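You operate a simulated robot arm through the tools that you are given. There is no shell and no other tool. Be economical: measure what you need, move in short steps, check, and stop when the job is done.

Carry out the task below with a simulated robot arm. There is one attempt and no reset: what you move stays moved.

TASK
Put one of the ink cartridges from the top of the workbench on top of the red cleaning pad.
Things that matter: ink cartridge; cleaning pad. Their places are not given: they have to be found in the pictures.

It is judged by the outcome, as a careful person would: the job done as asked, and still so three seconds after it is handed in. It fails if anything else is knocked over, pushed out of place, dropped, spilled or broken.

THE ROBOT
A 7-joint arm with a two-finger parallel gripper, fixed in place. Base frame: the origin is at the foot of the arm, x ahead of it, y to its left, z up; the work surface is at about z = 0. Lengths are in mm, angles in degrees, forces in N, time in s.
With the tool pointing down near the work surface it reaches from about 240 to 620 mm from the base axis. Its first joint turns from -66.0 to 66.0 degrees. Payload 2.6 kg.
Tool frame: the origin (TCP) lies between the finger pads and is the grasp point; the fingertips stand 30 mm ahead of it; z points along the fingers, y is the line along which they close. The gripper opens to 94 mm. The fingers are 28 mm wide and 10 mm thick; the gripper's body (50 by 96 mm) begins 55 mm behind the TCP.
Orientation is that of the tool frame in the base frame, as [roll, pitch, yaw] about the fixed x, y, z axes, in that order (R = Rz(yaw) Ry(pitch) Rx(roll)). With the fingers straight down and closing along the base's y, the tool's x points along the base's -x, its y along +y and its z along -z.

THE INTERFACE
- The arm moves only by the tool apply_moves. Its argument "series" is a list of rows, each a list of 6 numbers: the shift along the tool's x, y, z in units of 20 mm (1.0 is 20 mm), then the turn, a rotation vector about the tool's x, y, z in units of 4 degrees (1.0 is 4 degrees). In form: [[dx, dy, dz, rx, ry, rz], ...]. A call has 1 to 20 rows; each row shifts and turns the commanded pose from where the row before left it, along the tool's axes as they then stand. "hand" is the opening, from 0 (shut) to 1 (fully open), set as the call begins (left out, the last holds). A call with a number of a shift or a turn outside -1 to 1 is refused whole. A row lasts 0.2 s, in which the tool goes at most 50 mm and 8.6 degrees; a call with a longer step from one row to the next is refused whole, and so is a gripper value outside its range. A pose out of reach is approached as far as the arm can. The call stops where the force on the tool passes 40 N (or 10 N more than at its start, if that is more) or the arm is blocked; 0.2 s more then pass. The fingers move at their own pace (about 72 mm/s each) and stop on an object; they squeeze with about 41 N. The grip force told is the motor's: it shows also when the fingers shut on nothing. Time passes only in rows, and 0.2 s behind the last, so rows that do not move let the fingers close. It gives the time, the measured TCP pose, the force on the tool (base axes), the opening and the grip force at its end, in the units of the frame above (readings bear some noise), and new pictures: "views" is both (left out), scene, wrist or none.
- Cameras (640 x 400 px; columns grow to the right, rows downward): "scene" is fixed at [12.3, 413.7, 584.6]; the picture's right is [-0.94, -0.35, 0.00], its down [-0.14, 0.37, -0.92] and it looks along [0.32, -0.86, -0.40] (base axes); focal length 322 px, centre (320, 200). "wrist" rides on the gripper at [-37, 0, -58] in the tool frame; the picture's right is [0.00, -1.00, 0.00], its down [0.97, 0.00, -0.24] and it looks along [0.24, 0.00, 0.97] (tool axes); focal length 218 px, centre (320, 200).
- point_at(camera, pixels): for up to 12 pixels [column, row] of the newest picture of that camera ("zoom" is the newest enlarged one), the place [x, y, z] in the base frame of the surface seen there, good to about 2 mm. No time passes.
- zoom(camera, box): a new picture of the part [left, top, right, bottom] of that camera's present view, enlarged. No time passes.
- job_done(): hands the job in; it is judged then, once.

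Work in short steps. Measure before you move; look again where a grasp or a placing could have gone wrong, and mend it. You have 60 turns and 120 pictures in all, the two below and enlarged ones among them. Open the gripper and draw the arm clear of the work before you hand the job in, unless the task says otherwise; then end with one line.

The tools are called after "Request:" as name(argument=value, ...) on one line, values as JSON. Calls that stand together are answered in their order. apply_moves: Moves the arm, as the interface text tells. Its arguments: {"type":"object","properties":{"series":{"type":"array","items":{"type":"array","items":{"type":"number"}}},"hand":{"type":"number"},"views":{"type":"string","enum":["both","scene","wrist","none"]}},"required":["series"]} The other tools are called the same way: point_at (camera, pixels) gives the place of the surface under pixels of a picture; zoom (camera, box) takes an enlarged picture of a part of a camera's view; job_done () hands the job in.

At the start:

```text
time_s: 0.0
eef_pos: [263.9, -333.7, 279.8]
ee_rot: [180.0, -0.1, 180.0]
wrist_force: [-0.3, -0.2, 0.0]
gripper_width: 94.1
grasp_force: 0.1
```

scene: 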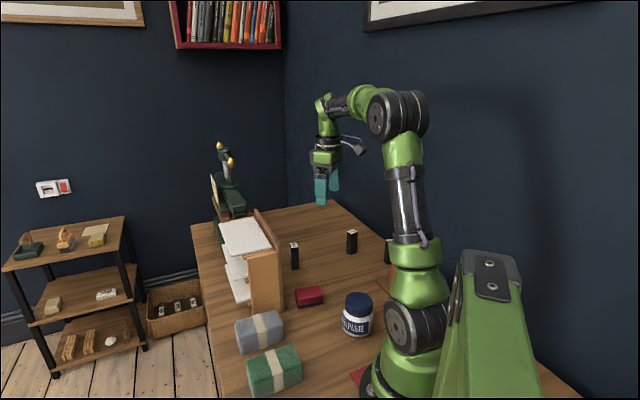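
wrist: 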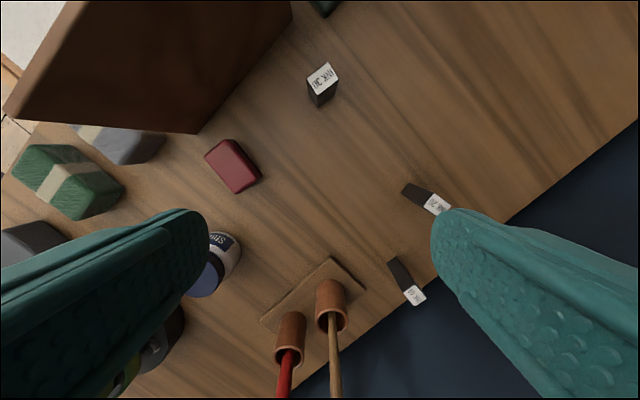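

The pictures show ink cartridges at scene (294,255) and (351,241), and a red block at (309,296). I'll zoom in and measure them.

Request:
zoom(camera="scene", box=[200, 200, 440, 400])

Request:
zoom(camera="wrist", box=[180, 40, 480, 320])

Request:
point_at(camera="wrist", pixels=[[323, 78], [310, 72], [330, 63], [337, 80], [314, 95], [437, 204], [414, 296], [234, 165], [222, 140], [206, 155], [237, 192], [261, 178]])

Request:
point_at(camera="scene", pixels=[[309, 290], [294, 242], [352, 231], [358, 375], [310, 302], [295, 268], [275, 250], [258, 215], [282, 255], [283, 305]])

```text
2.00 times, centred on (320, 300) of scene
```

zoom: 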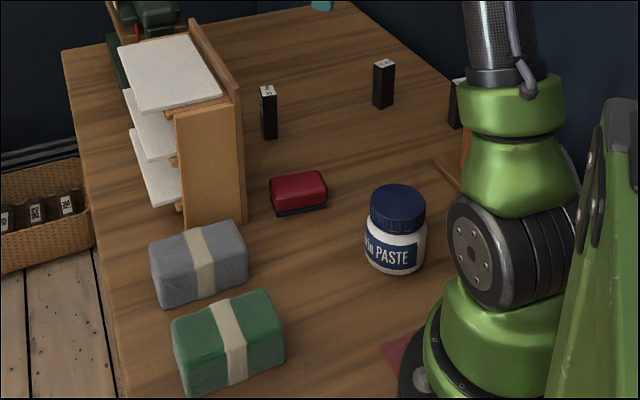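

```text
1.43 times, centred on (330, 180) of wrist
```

zoom: 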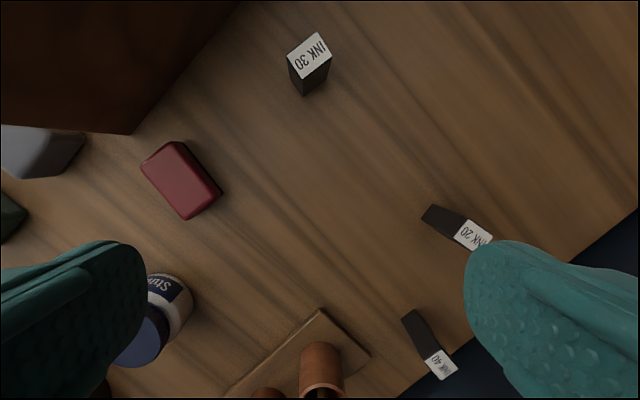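

```text
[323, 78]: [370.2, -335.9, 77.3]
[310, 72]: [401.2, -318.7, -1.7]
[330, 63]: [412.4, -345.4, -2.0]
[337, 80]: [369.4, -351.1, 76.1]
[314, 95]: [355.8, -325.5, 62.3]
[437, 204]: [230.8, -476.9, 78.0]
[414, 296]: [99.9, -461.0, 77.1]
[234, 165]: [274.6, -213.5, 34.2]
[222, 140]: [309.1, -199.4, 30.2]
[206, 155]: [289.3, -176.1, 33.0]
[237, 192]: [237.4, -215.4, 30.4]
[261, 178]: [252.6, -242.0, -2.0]
```

```text
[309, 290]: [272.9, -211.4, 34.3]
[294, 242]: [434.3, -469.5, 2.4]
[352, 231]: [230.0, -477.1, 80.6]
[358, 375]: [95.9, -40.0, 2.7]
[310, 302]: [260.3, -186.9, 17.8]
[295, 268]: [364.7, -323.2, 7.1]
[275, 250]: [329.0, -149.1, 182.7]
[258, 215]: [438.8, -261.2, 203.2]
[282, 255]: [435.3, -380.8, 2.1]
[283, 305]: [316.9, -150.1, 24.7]
```

I'll zoom in to get the cartridge's top-face orientation, the edges of the red pad, and a look at the other red patch at (358,375).

Request:
zoom(camera="wrist", box=[290, 50, 354, 120])

Request:
zoom(camera="scene", box=[280, 270, 400, 395])

Request:
point_at(camera="wrist", pixels=[[309, 82], [328, 64], [313, 91], [335, 78], [245, 190], [230, 142], [258, 174], [209, 152], [235, 187], [210, 270], [225, 240], [200, 130]])

```text
5.71 times, centred on (322, 85) of wrist
```

zoom: 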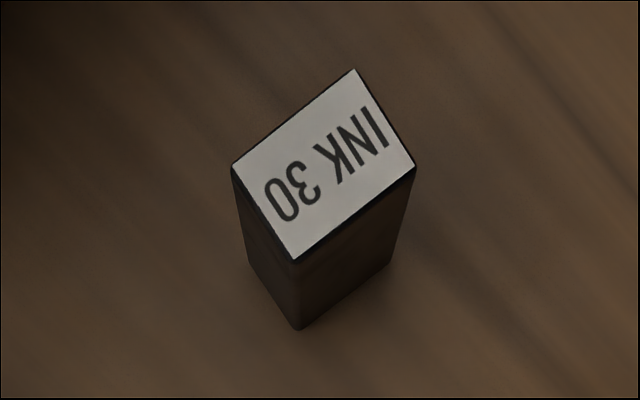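

```text
3.20 times, centred on (340, 332) of scene
```

zoom: 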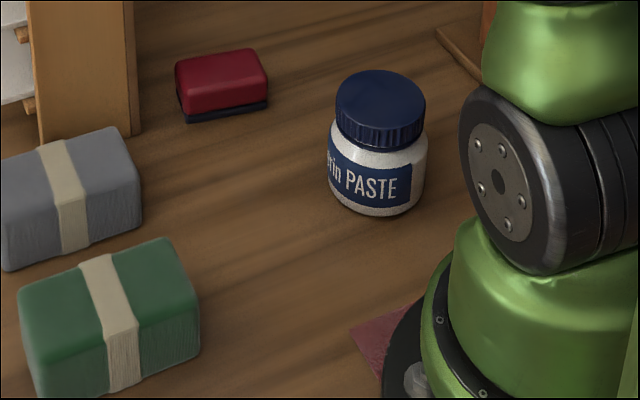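

```text
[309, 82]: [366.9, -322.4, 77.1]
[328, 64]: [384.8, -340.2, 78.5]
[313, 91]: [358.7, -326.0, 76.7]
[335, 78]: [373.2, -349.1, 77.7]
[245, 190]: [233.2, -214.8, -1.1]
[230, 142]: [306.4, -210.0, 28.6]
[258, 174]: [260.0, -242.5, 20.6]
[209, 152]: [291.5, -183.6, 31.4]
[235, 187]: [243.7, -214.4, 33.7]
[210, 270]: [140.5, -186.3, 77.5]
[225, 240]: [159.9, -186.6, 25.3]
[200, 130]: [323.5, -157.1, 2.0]
```

The reachable red block with the dark base at (273,-213), top z≈34, is the pad. INK 30's top centre computes to (371,-337), with its thin side along about 36° in base axes. I'll move above it and turn the tool to yaw 126.

Request:
apply_moves(series=[[-0.892, 0.024, 0.5, 0, 0, 0], [-0.892, -0.034, 0.5, 0, 0, 0], [-0.892, -0.034, 0.5, 0, 0, 0], [-0.892, -0.034, 0.5, 0, 0, 0], [-0.892, -0.034, 0.5, 0, 0, 0], [-0.892, -0.034, 0.5, 0, 0, 0], [0, 0, 0, 0, 0, 0.964], [0, 0, 0, 0, 0, 0.964], [0, 0, 0, 0, 0, 0.964], [0, 0, 0, 0, 0, 0.964], [0, 0, 0, 0, 0, 0.964], [0, 0, 0, 0, 0, 0.964], [0, 0, 0, 0, 0, 0.964], [0, 0, 0, 0, 0, 0.964], [0, 0, 0, 0, 0, 0.964], [0, 0, 0, 0, 0, 0.964], [0, 0, 0, 0, 0, 0.964], [0, 0, 0, 0, 0, 0.964], [0, 0, 0, 0, 0, 0.964], [0, 0, 0, 0, 0, 0.964]], hand=0.7)

```text
time_s: 4.2
eef_pos: [372.3, -335.4, 218.6]
ee_rot: [-179.9, 0.0, 126.0]
wrist_force: [-1.2, 0.2, -1.1]
gripper_width: 65.6
grasp_force: 0.1
```

scene: 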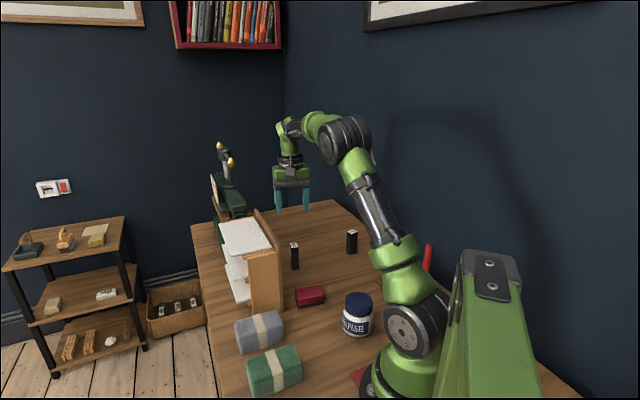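
wrist: 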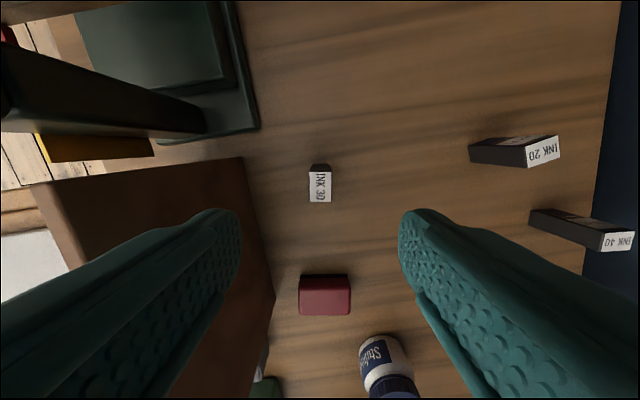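

The cartridge at (320,187) is square to the view. I'll confirm its centre, the pad's edges and the shelf panel before descending.

Request:
point_at(camera="wrist", pixels=[[312, 175], [329, 175], [312, 199], [329, 199], [320, 187], [303, 290], [346, 290], [304, 311], [347, 311], [325, 300], [235, 175], [265, 280]])

Request:
zoom(camera="wrist", box=[280, 150, 360, 330])

```text
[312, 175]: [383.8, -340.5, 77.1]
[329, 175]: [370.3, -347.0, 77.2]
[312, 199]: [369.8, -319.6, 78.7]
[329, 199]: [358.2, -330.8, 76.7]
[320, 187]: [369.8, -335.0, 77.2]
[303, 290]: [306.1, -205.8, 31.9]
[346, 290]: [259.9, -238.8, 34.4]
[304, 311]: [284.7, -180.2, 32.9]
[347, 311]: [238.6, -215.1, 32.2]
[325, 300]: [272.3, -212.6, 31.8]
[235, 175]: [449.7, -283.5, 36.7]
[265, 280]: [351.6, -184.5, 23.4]
```

```text
2.22 times, centred on (320, 240) of wrist
```

zoom: 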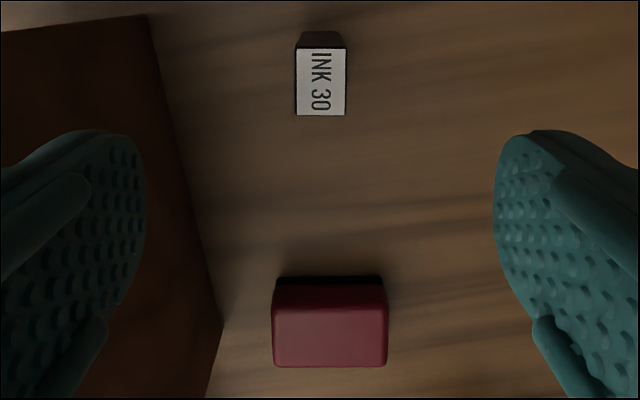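

Centre is about (370.5,-335), within 2 mm of the TCP. I'll descend to z≈52, with the fingertips at about 22.

Request:
apply_moves(series=[[0.07, -0.04, 0.83, 0, 0, 0], [0, 0, 0.83, 0, 0, 0], [0, 0, 0.83, 0, 0, 0], [0, 0, 0.83, 0, 0, 0], [0, 0, 0.83, 0, 0, 0], [0, 0, 0.83, 0, 0, 0], [0, 0, 0.83, 0, 0, 0], [0, 0, 0.83, 0, 0, 0], [0, 0, 0.83, 0, 0, 0], [0, 0, 0.83, 0, 0, 0]])

```text
time_s: 6.4
eef_pos: [370.2, -336.5, 52.9]
ee_rot: [180.0, 0.0, 126.0]
wrist_force: [0.0, 0.3, -0.5]
gripper_width: 65.9
grasp_force: 0.1
```

scene: 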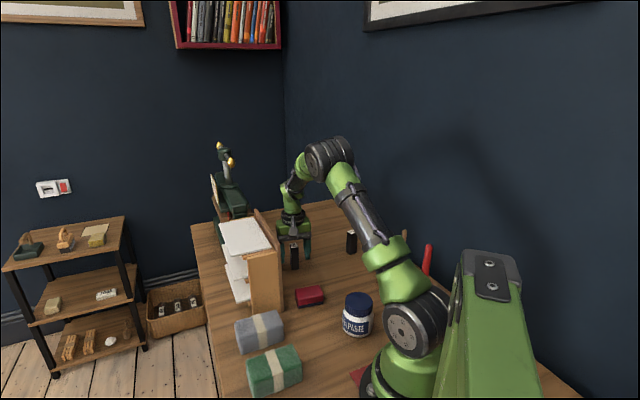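
wrist: 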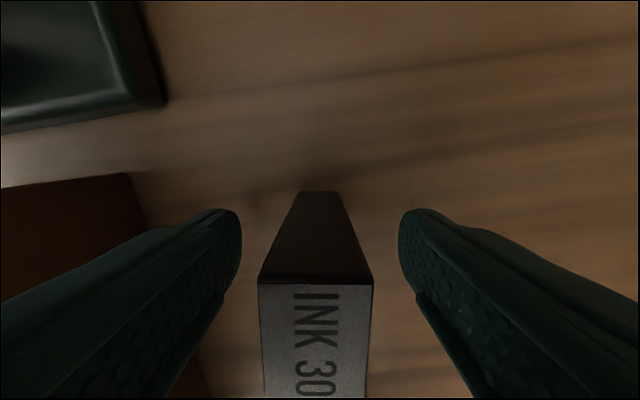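

The cartridge stands between the fingers and is well centred, so I'll close the gripper.

Request:
apply_moves(series=[[0, 0, 0, 0, 0, 0], [0, 0, 0, 0, 0, 0], [0, 0, 0, 0, 0, 0], [0, 0, 0, 0, 0, 0]], hand=0, views="wrist")

```text
time_s: 7.4
eef_pos: [370.5, -336.4, 54.4]
ee_rot: [180.0, -0.1, 126.0]
wrist_force: [0.0, 0.1, -0.7]
gripper_width: 25.7
grasp_force: 40.9
```

wrist: 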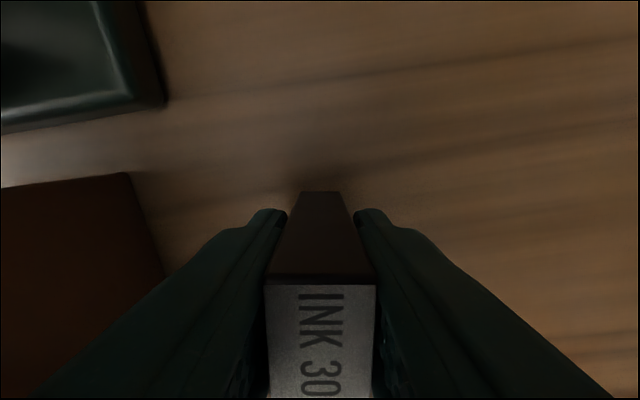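

Gripped at 25.7 mm and 41 N. I'll lift about 75 mm and check.

Request:
apply_moves(series=[[0, 0, -0.5, 0, 0, 0], [0, 0, -0.65, 0, 0, 0], [0, 0, -0.65, 0, 0, 0], [0, 0, -0.65, 0, 0, 0], [0, 0, -0.65, 0, 0, 0], [0, 0, -0.65, 0, 0, 0]])

```text
time_s: 8.8
eef_pos: [368.8, -336.4, 127.9]
ee_rot: [-179.9, 0.0, 126.0]
wrist_force: [0.4, -0.5, -1.1]
gripper_width: 25.5
grasp_force: 40.5
```

scene: 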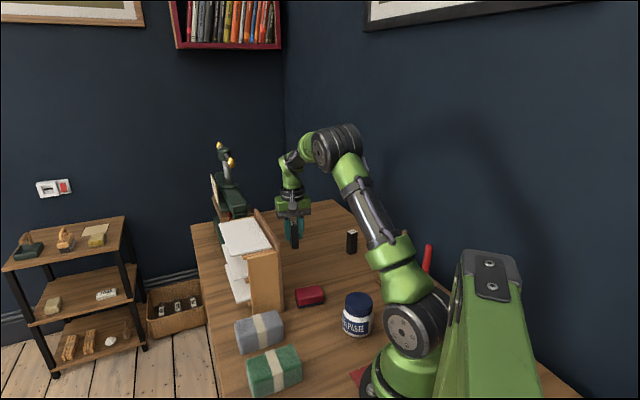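
wrist: 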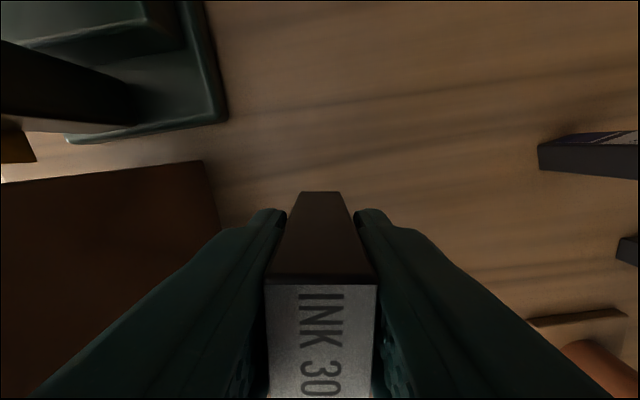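

Held and clear. I'll move to above the pad centre (272,-211), a shift of about 158 mm along tool x and -5 mm along tool y.

Request:
apply_moves(series=[[0.5, -0.027, 0, 0, 0, 0], [0.824, -0.027, 0, 0, 0, 0], [0.824, -0.027, 0, 0, 0, 0], [0.824, -0.027, 0, 0, 0, 0], [0.824, -0.027, 0, 0, 0, 0], [0.824, -0.027, 0, 0, 0, 0], [0.824, -0.027, 0, 0, 0, 0], [0.824, -0.027, 0, 0, 0, 0], [0.824, -0.027, 0, 0, 0, 0], [0.824, -0.027, 0, 0, 0, 0], [0, 0, 0, 0, 0, 0]])

```text
time_s: 11.2
eef_pos: [271.0, -211.6, 127.4]
ee_rot: [179.9, 0.0, 126.1]
wrist_force: [-0.7, 0.1, 0.1]
gripper_width: 25.5
grasp_force: 40.9
```

scene: 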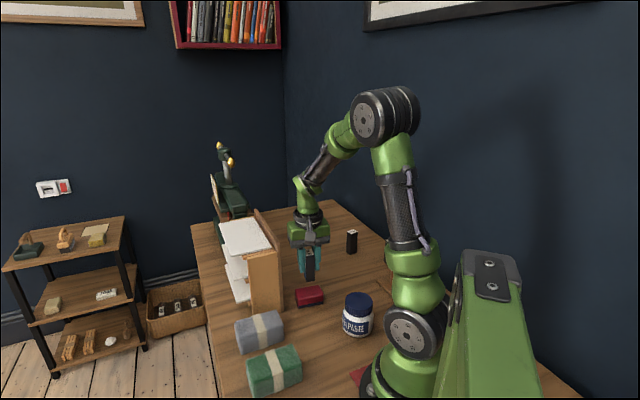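
wrist: 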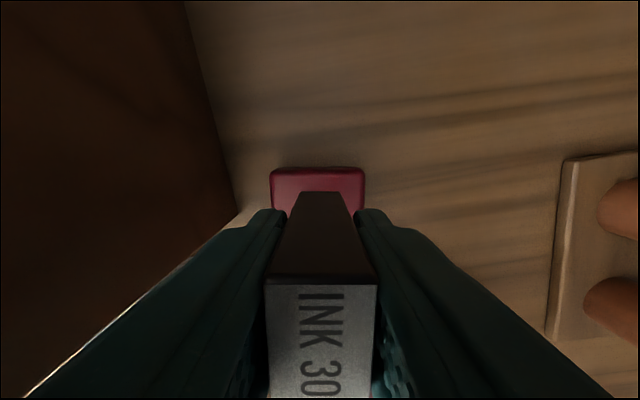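

The pad spans columns 271–364, centred under the cartridge. I'll check its visible edges and the cartridge's bottom in both views.

Request:
point_at(camera="wrist", pixels=[[318, 171], [276, 175], [359, 175], [318, 180]])

Request:
zoom(camera="scene", box=[270, 220, 350, 320])

```text
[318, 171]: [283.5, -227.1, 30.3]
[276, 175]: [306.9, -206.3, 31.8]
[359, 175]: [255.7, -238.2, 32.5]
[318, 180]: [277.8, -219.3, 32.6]
```

```text
4.00 times, centred on (310, 270) of scene
```

zoom: 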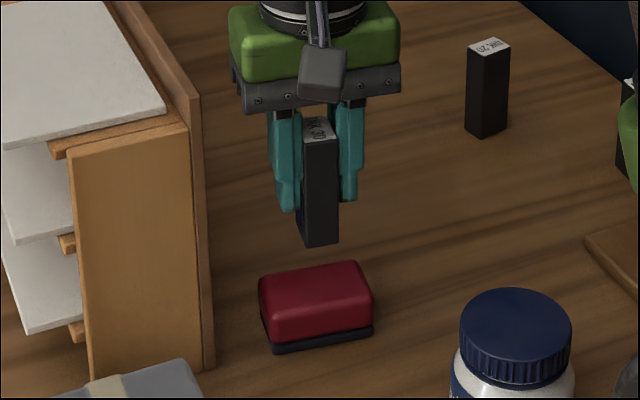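

It's centred within about 2 mm. I'll make that small correction and lower gently toward contact at TCP z≈88.

Request:
apply_moves(series=[[-0.09, 0.07, 0.3, 0, 0, 0], [0, 0, 0.4, 0, 0, 0], [0, 0, 0.4, 0, 0, 0], [0, 0, 0.4, 0, 0, 0], [0, 0, 0.2, 0, 0, 0], [0, 0, 0.1, 0, 0, 0], [0, 0, 0, 0, 0, 0]])

```text
time_s: 12.8
eef_pos: [274.8, -210.4, 92.3]
ee_rot: [-180.0, 0.0, 125.9]
wrist_force: [0.1, -0.4, -0.8]
gripper_width: 25.6
grasp_force: 41.1
```

scene: 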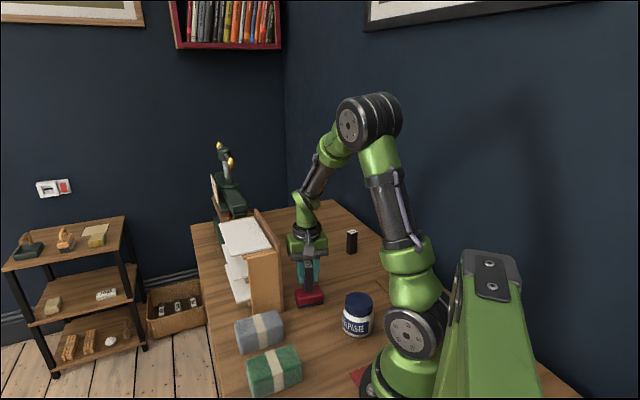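
wrist: 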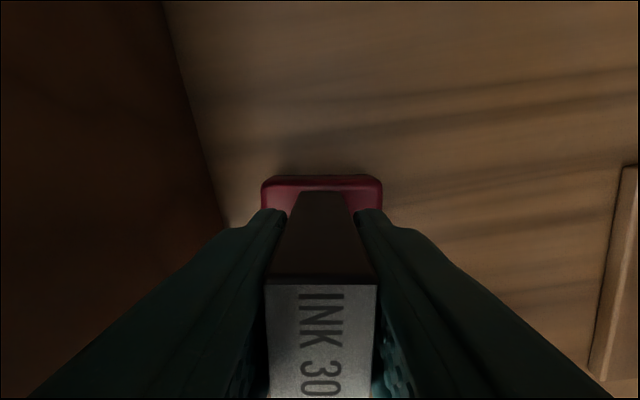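

No contact yet. I'll lower in small 1 mm steps.

Request:
apply_moves(series=[[0, 0, 0.05, 0, 0, 0], [0, 0, 0.05, 0, 0, 0], [0, 0, 0.05, 0, 0, 0], [0, 0, 0, 0, 0, 0]], views="none")

Request:
zoom(camera="scene", box=[270, 220, 350, 320])

```text
time_s: 13.8
eef_pos: [275.6, -209.9, 89.8]
ee_rot: [179.9, 0.0, 125.9]
wrist_force: [0.0, 0.2, -0.8]
gripper_width: 25.5
grasp_force: 41.1
```

```text
4.00 times, centred on (310, 270) of scene
```

zoom: 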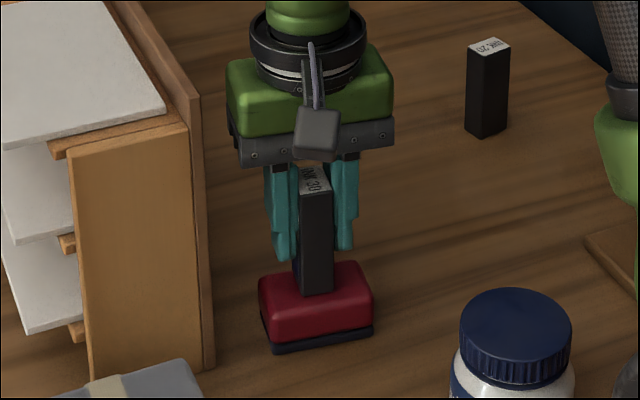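

Nearly touching. I'll continue down in small steps and watch the force.

Request:
apply_moves(series=[[0, 0, 0.05, 0, 0, 0], [0, 0, 0.05, 0, 0, 0], [0, 0, 0, 0, 0, 0]], views="none")

```text
time_s: 14.6
eef_pos: [276.2, -211.3, 88.0]
ee_rot: [179.9, 0.1, 126.0]
wrist_force: [-2.0, 1.3, 15.4]
gripper_width: 25.7
grasp_force: 40.7
```

Contact at 15 N, so the cartridge is seated on the pad. I'll release it.

Request:
apply_moves(series=[[0, 0, -0.03, 0, 0, 0], [0, 0, 0, 0, 0, 0], [0, 0, 0, 0, 0, 0], [0, 0, 0, 0, 0, 0]], hand=0.6)

Request:
zoom(camera="scene", box=[270, 220, 350, 320])

```text
time_s: 15.6
eef_pos: [274.1, -211.6, 87.4]
ee_rot: [-180.0, -0.1, 126.0]
wrist_force: [-0.4, 0.3, 1.0]
gripper_width: 56.1
grasp_force: 0.1
```

scene: 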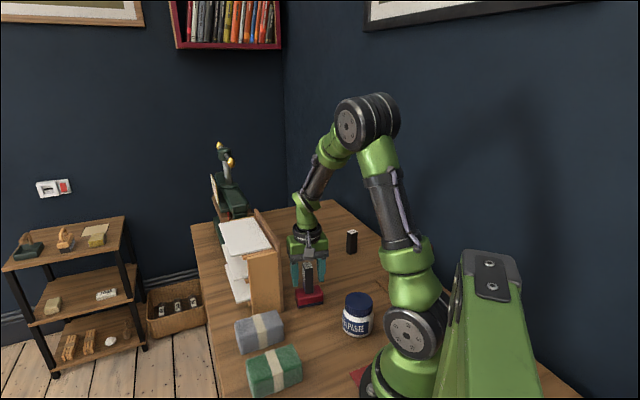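
wrist: 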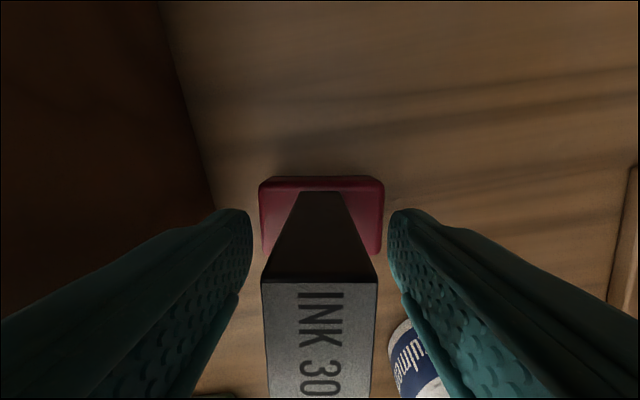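

```text
4.00 times, centred on (310, 270) of scene
```

zoom: 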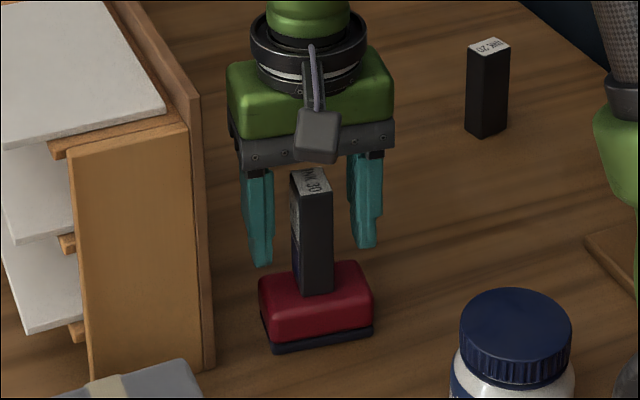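

It looks like it may lean slightly after release. I'll let a little time pass and compare before withdrawing.

Request:
apply_moves(series=[[0, 0, 0, 0, 0, 0], [0, 0, 0, 0, 0, 0], [0, 0, 0, 0, 0, 0], [0, 0, 0, 0, 0, 0], [0, 0, 0, 0, 0, 0]], views="wrist")

Request:
zoom(camera="scene", box=[270, 220, 350, 320])

```text
time_s: 16.8
eef_pos: [273.5, -212.1, 88.3]
ee_rot: [-179.8, 0.1, 126.0]
wrist_force: [-0.1, 0.0, -0.4]
gripper_width: 56.2
grasp_force: 0.0
```

wrist: 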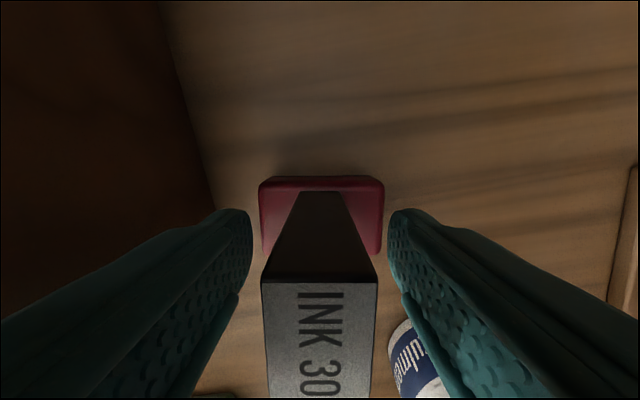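

```text
4.00 times, centred on (310, 270) of scene
```

zoom: 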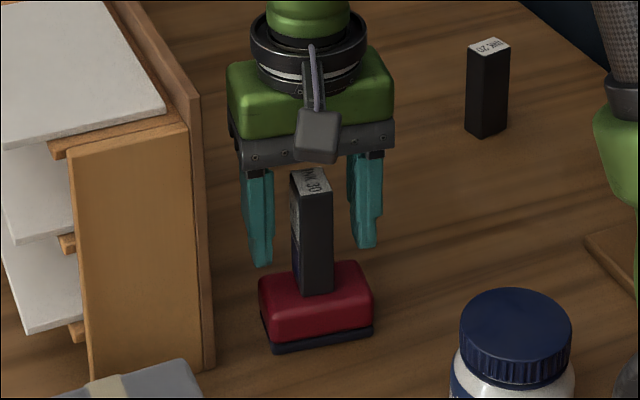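

It's steady, with no change between the two views. I'll withdraw straight up.

Request:
apply_moves(series=[[0, 0, -0.3, 0, 0, 0], [0, 0, -0.6, 0, 0, 0], [0, 0, -0.8, 0, 0, 0], [0, 0, -0.8, 0, 0, 0], [0, 0, -0.8, 0, 0, 0], [0, 0, -0.8, 0, 0, 0], [0, 0, -0.8, 0, 0, 0], [0, 0, -0.8, 0, 0, 0], [0, 0, -0.8, 0, 0, 0], [0, 0, -0.8, 0, 0, 0], [0, 0, 0, 0, 0, 0], [0, 0, 0, 0, 0, 0]])

Request:
zoom(camera="scene", box=[270, 220, 350, 320])

```text
time_s: 19.4
eef_pos: [273.9, -211.3, 234.2]
ee_rot: [-180.0, 0.0, 126.0]
wrist_force: [-0.9, 0.5, 0.2]
gripper_width: 56.4
grasp_force: 0.0
```

scene: 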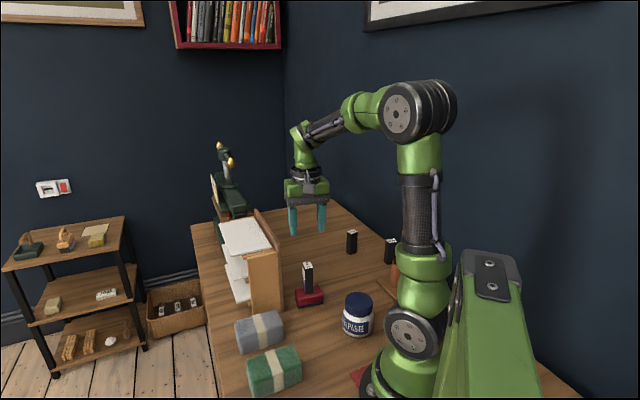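
wrist: 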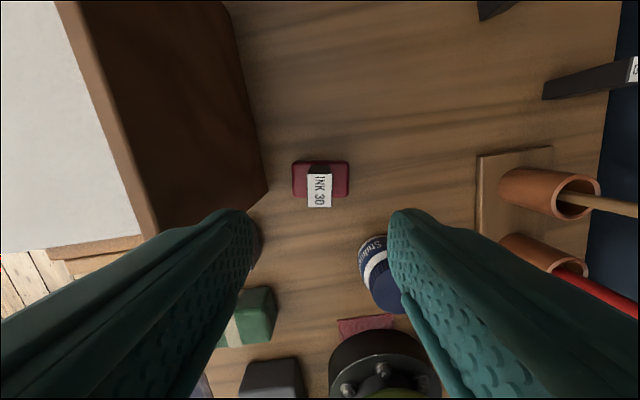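

```text
4.00 times, centred on (310, 270) of scene
```

zoom: 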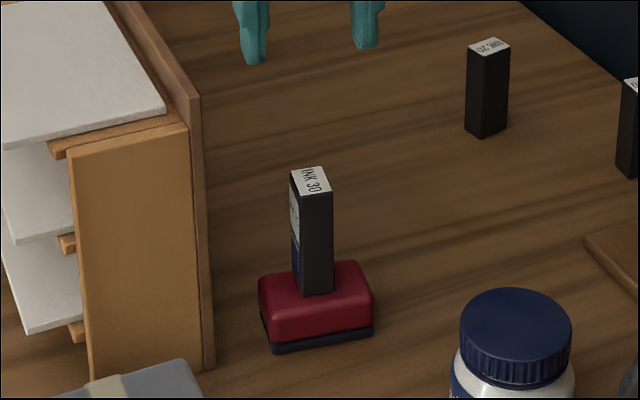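

The cartridge stands steady on the red pad, nothing else has moved, and the arm is clear. I'm handing the job in.

Request:
job_done()

```text
The job is handed in.
```

The INK 30 cartridge is standing upright on top of the red cleaning pad, nothing else was disturbed, and the arm is clear with the gripper open.
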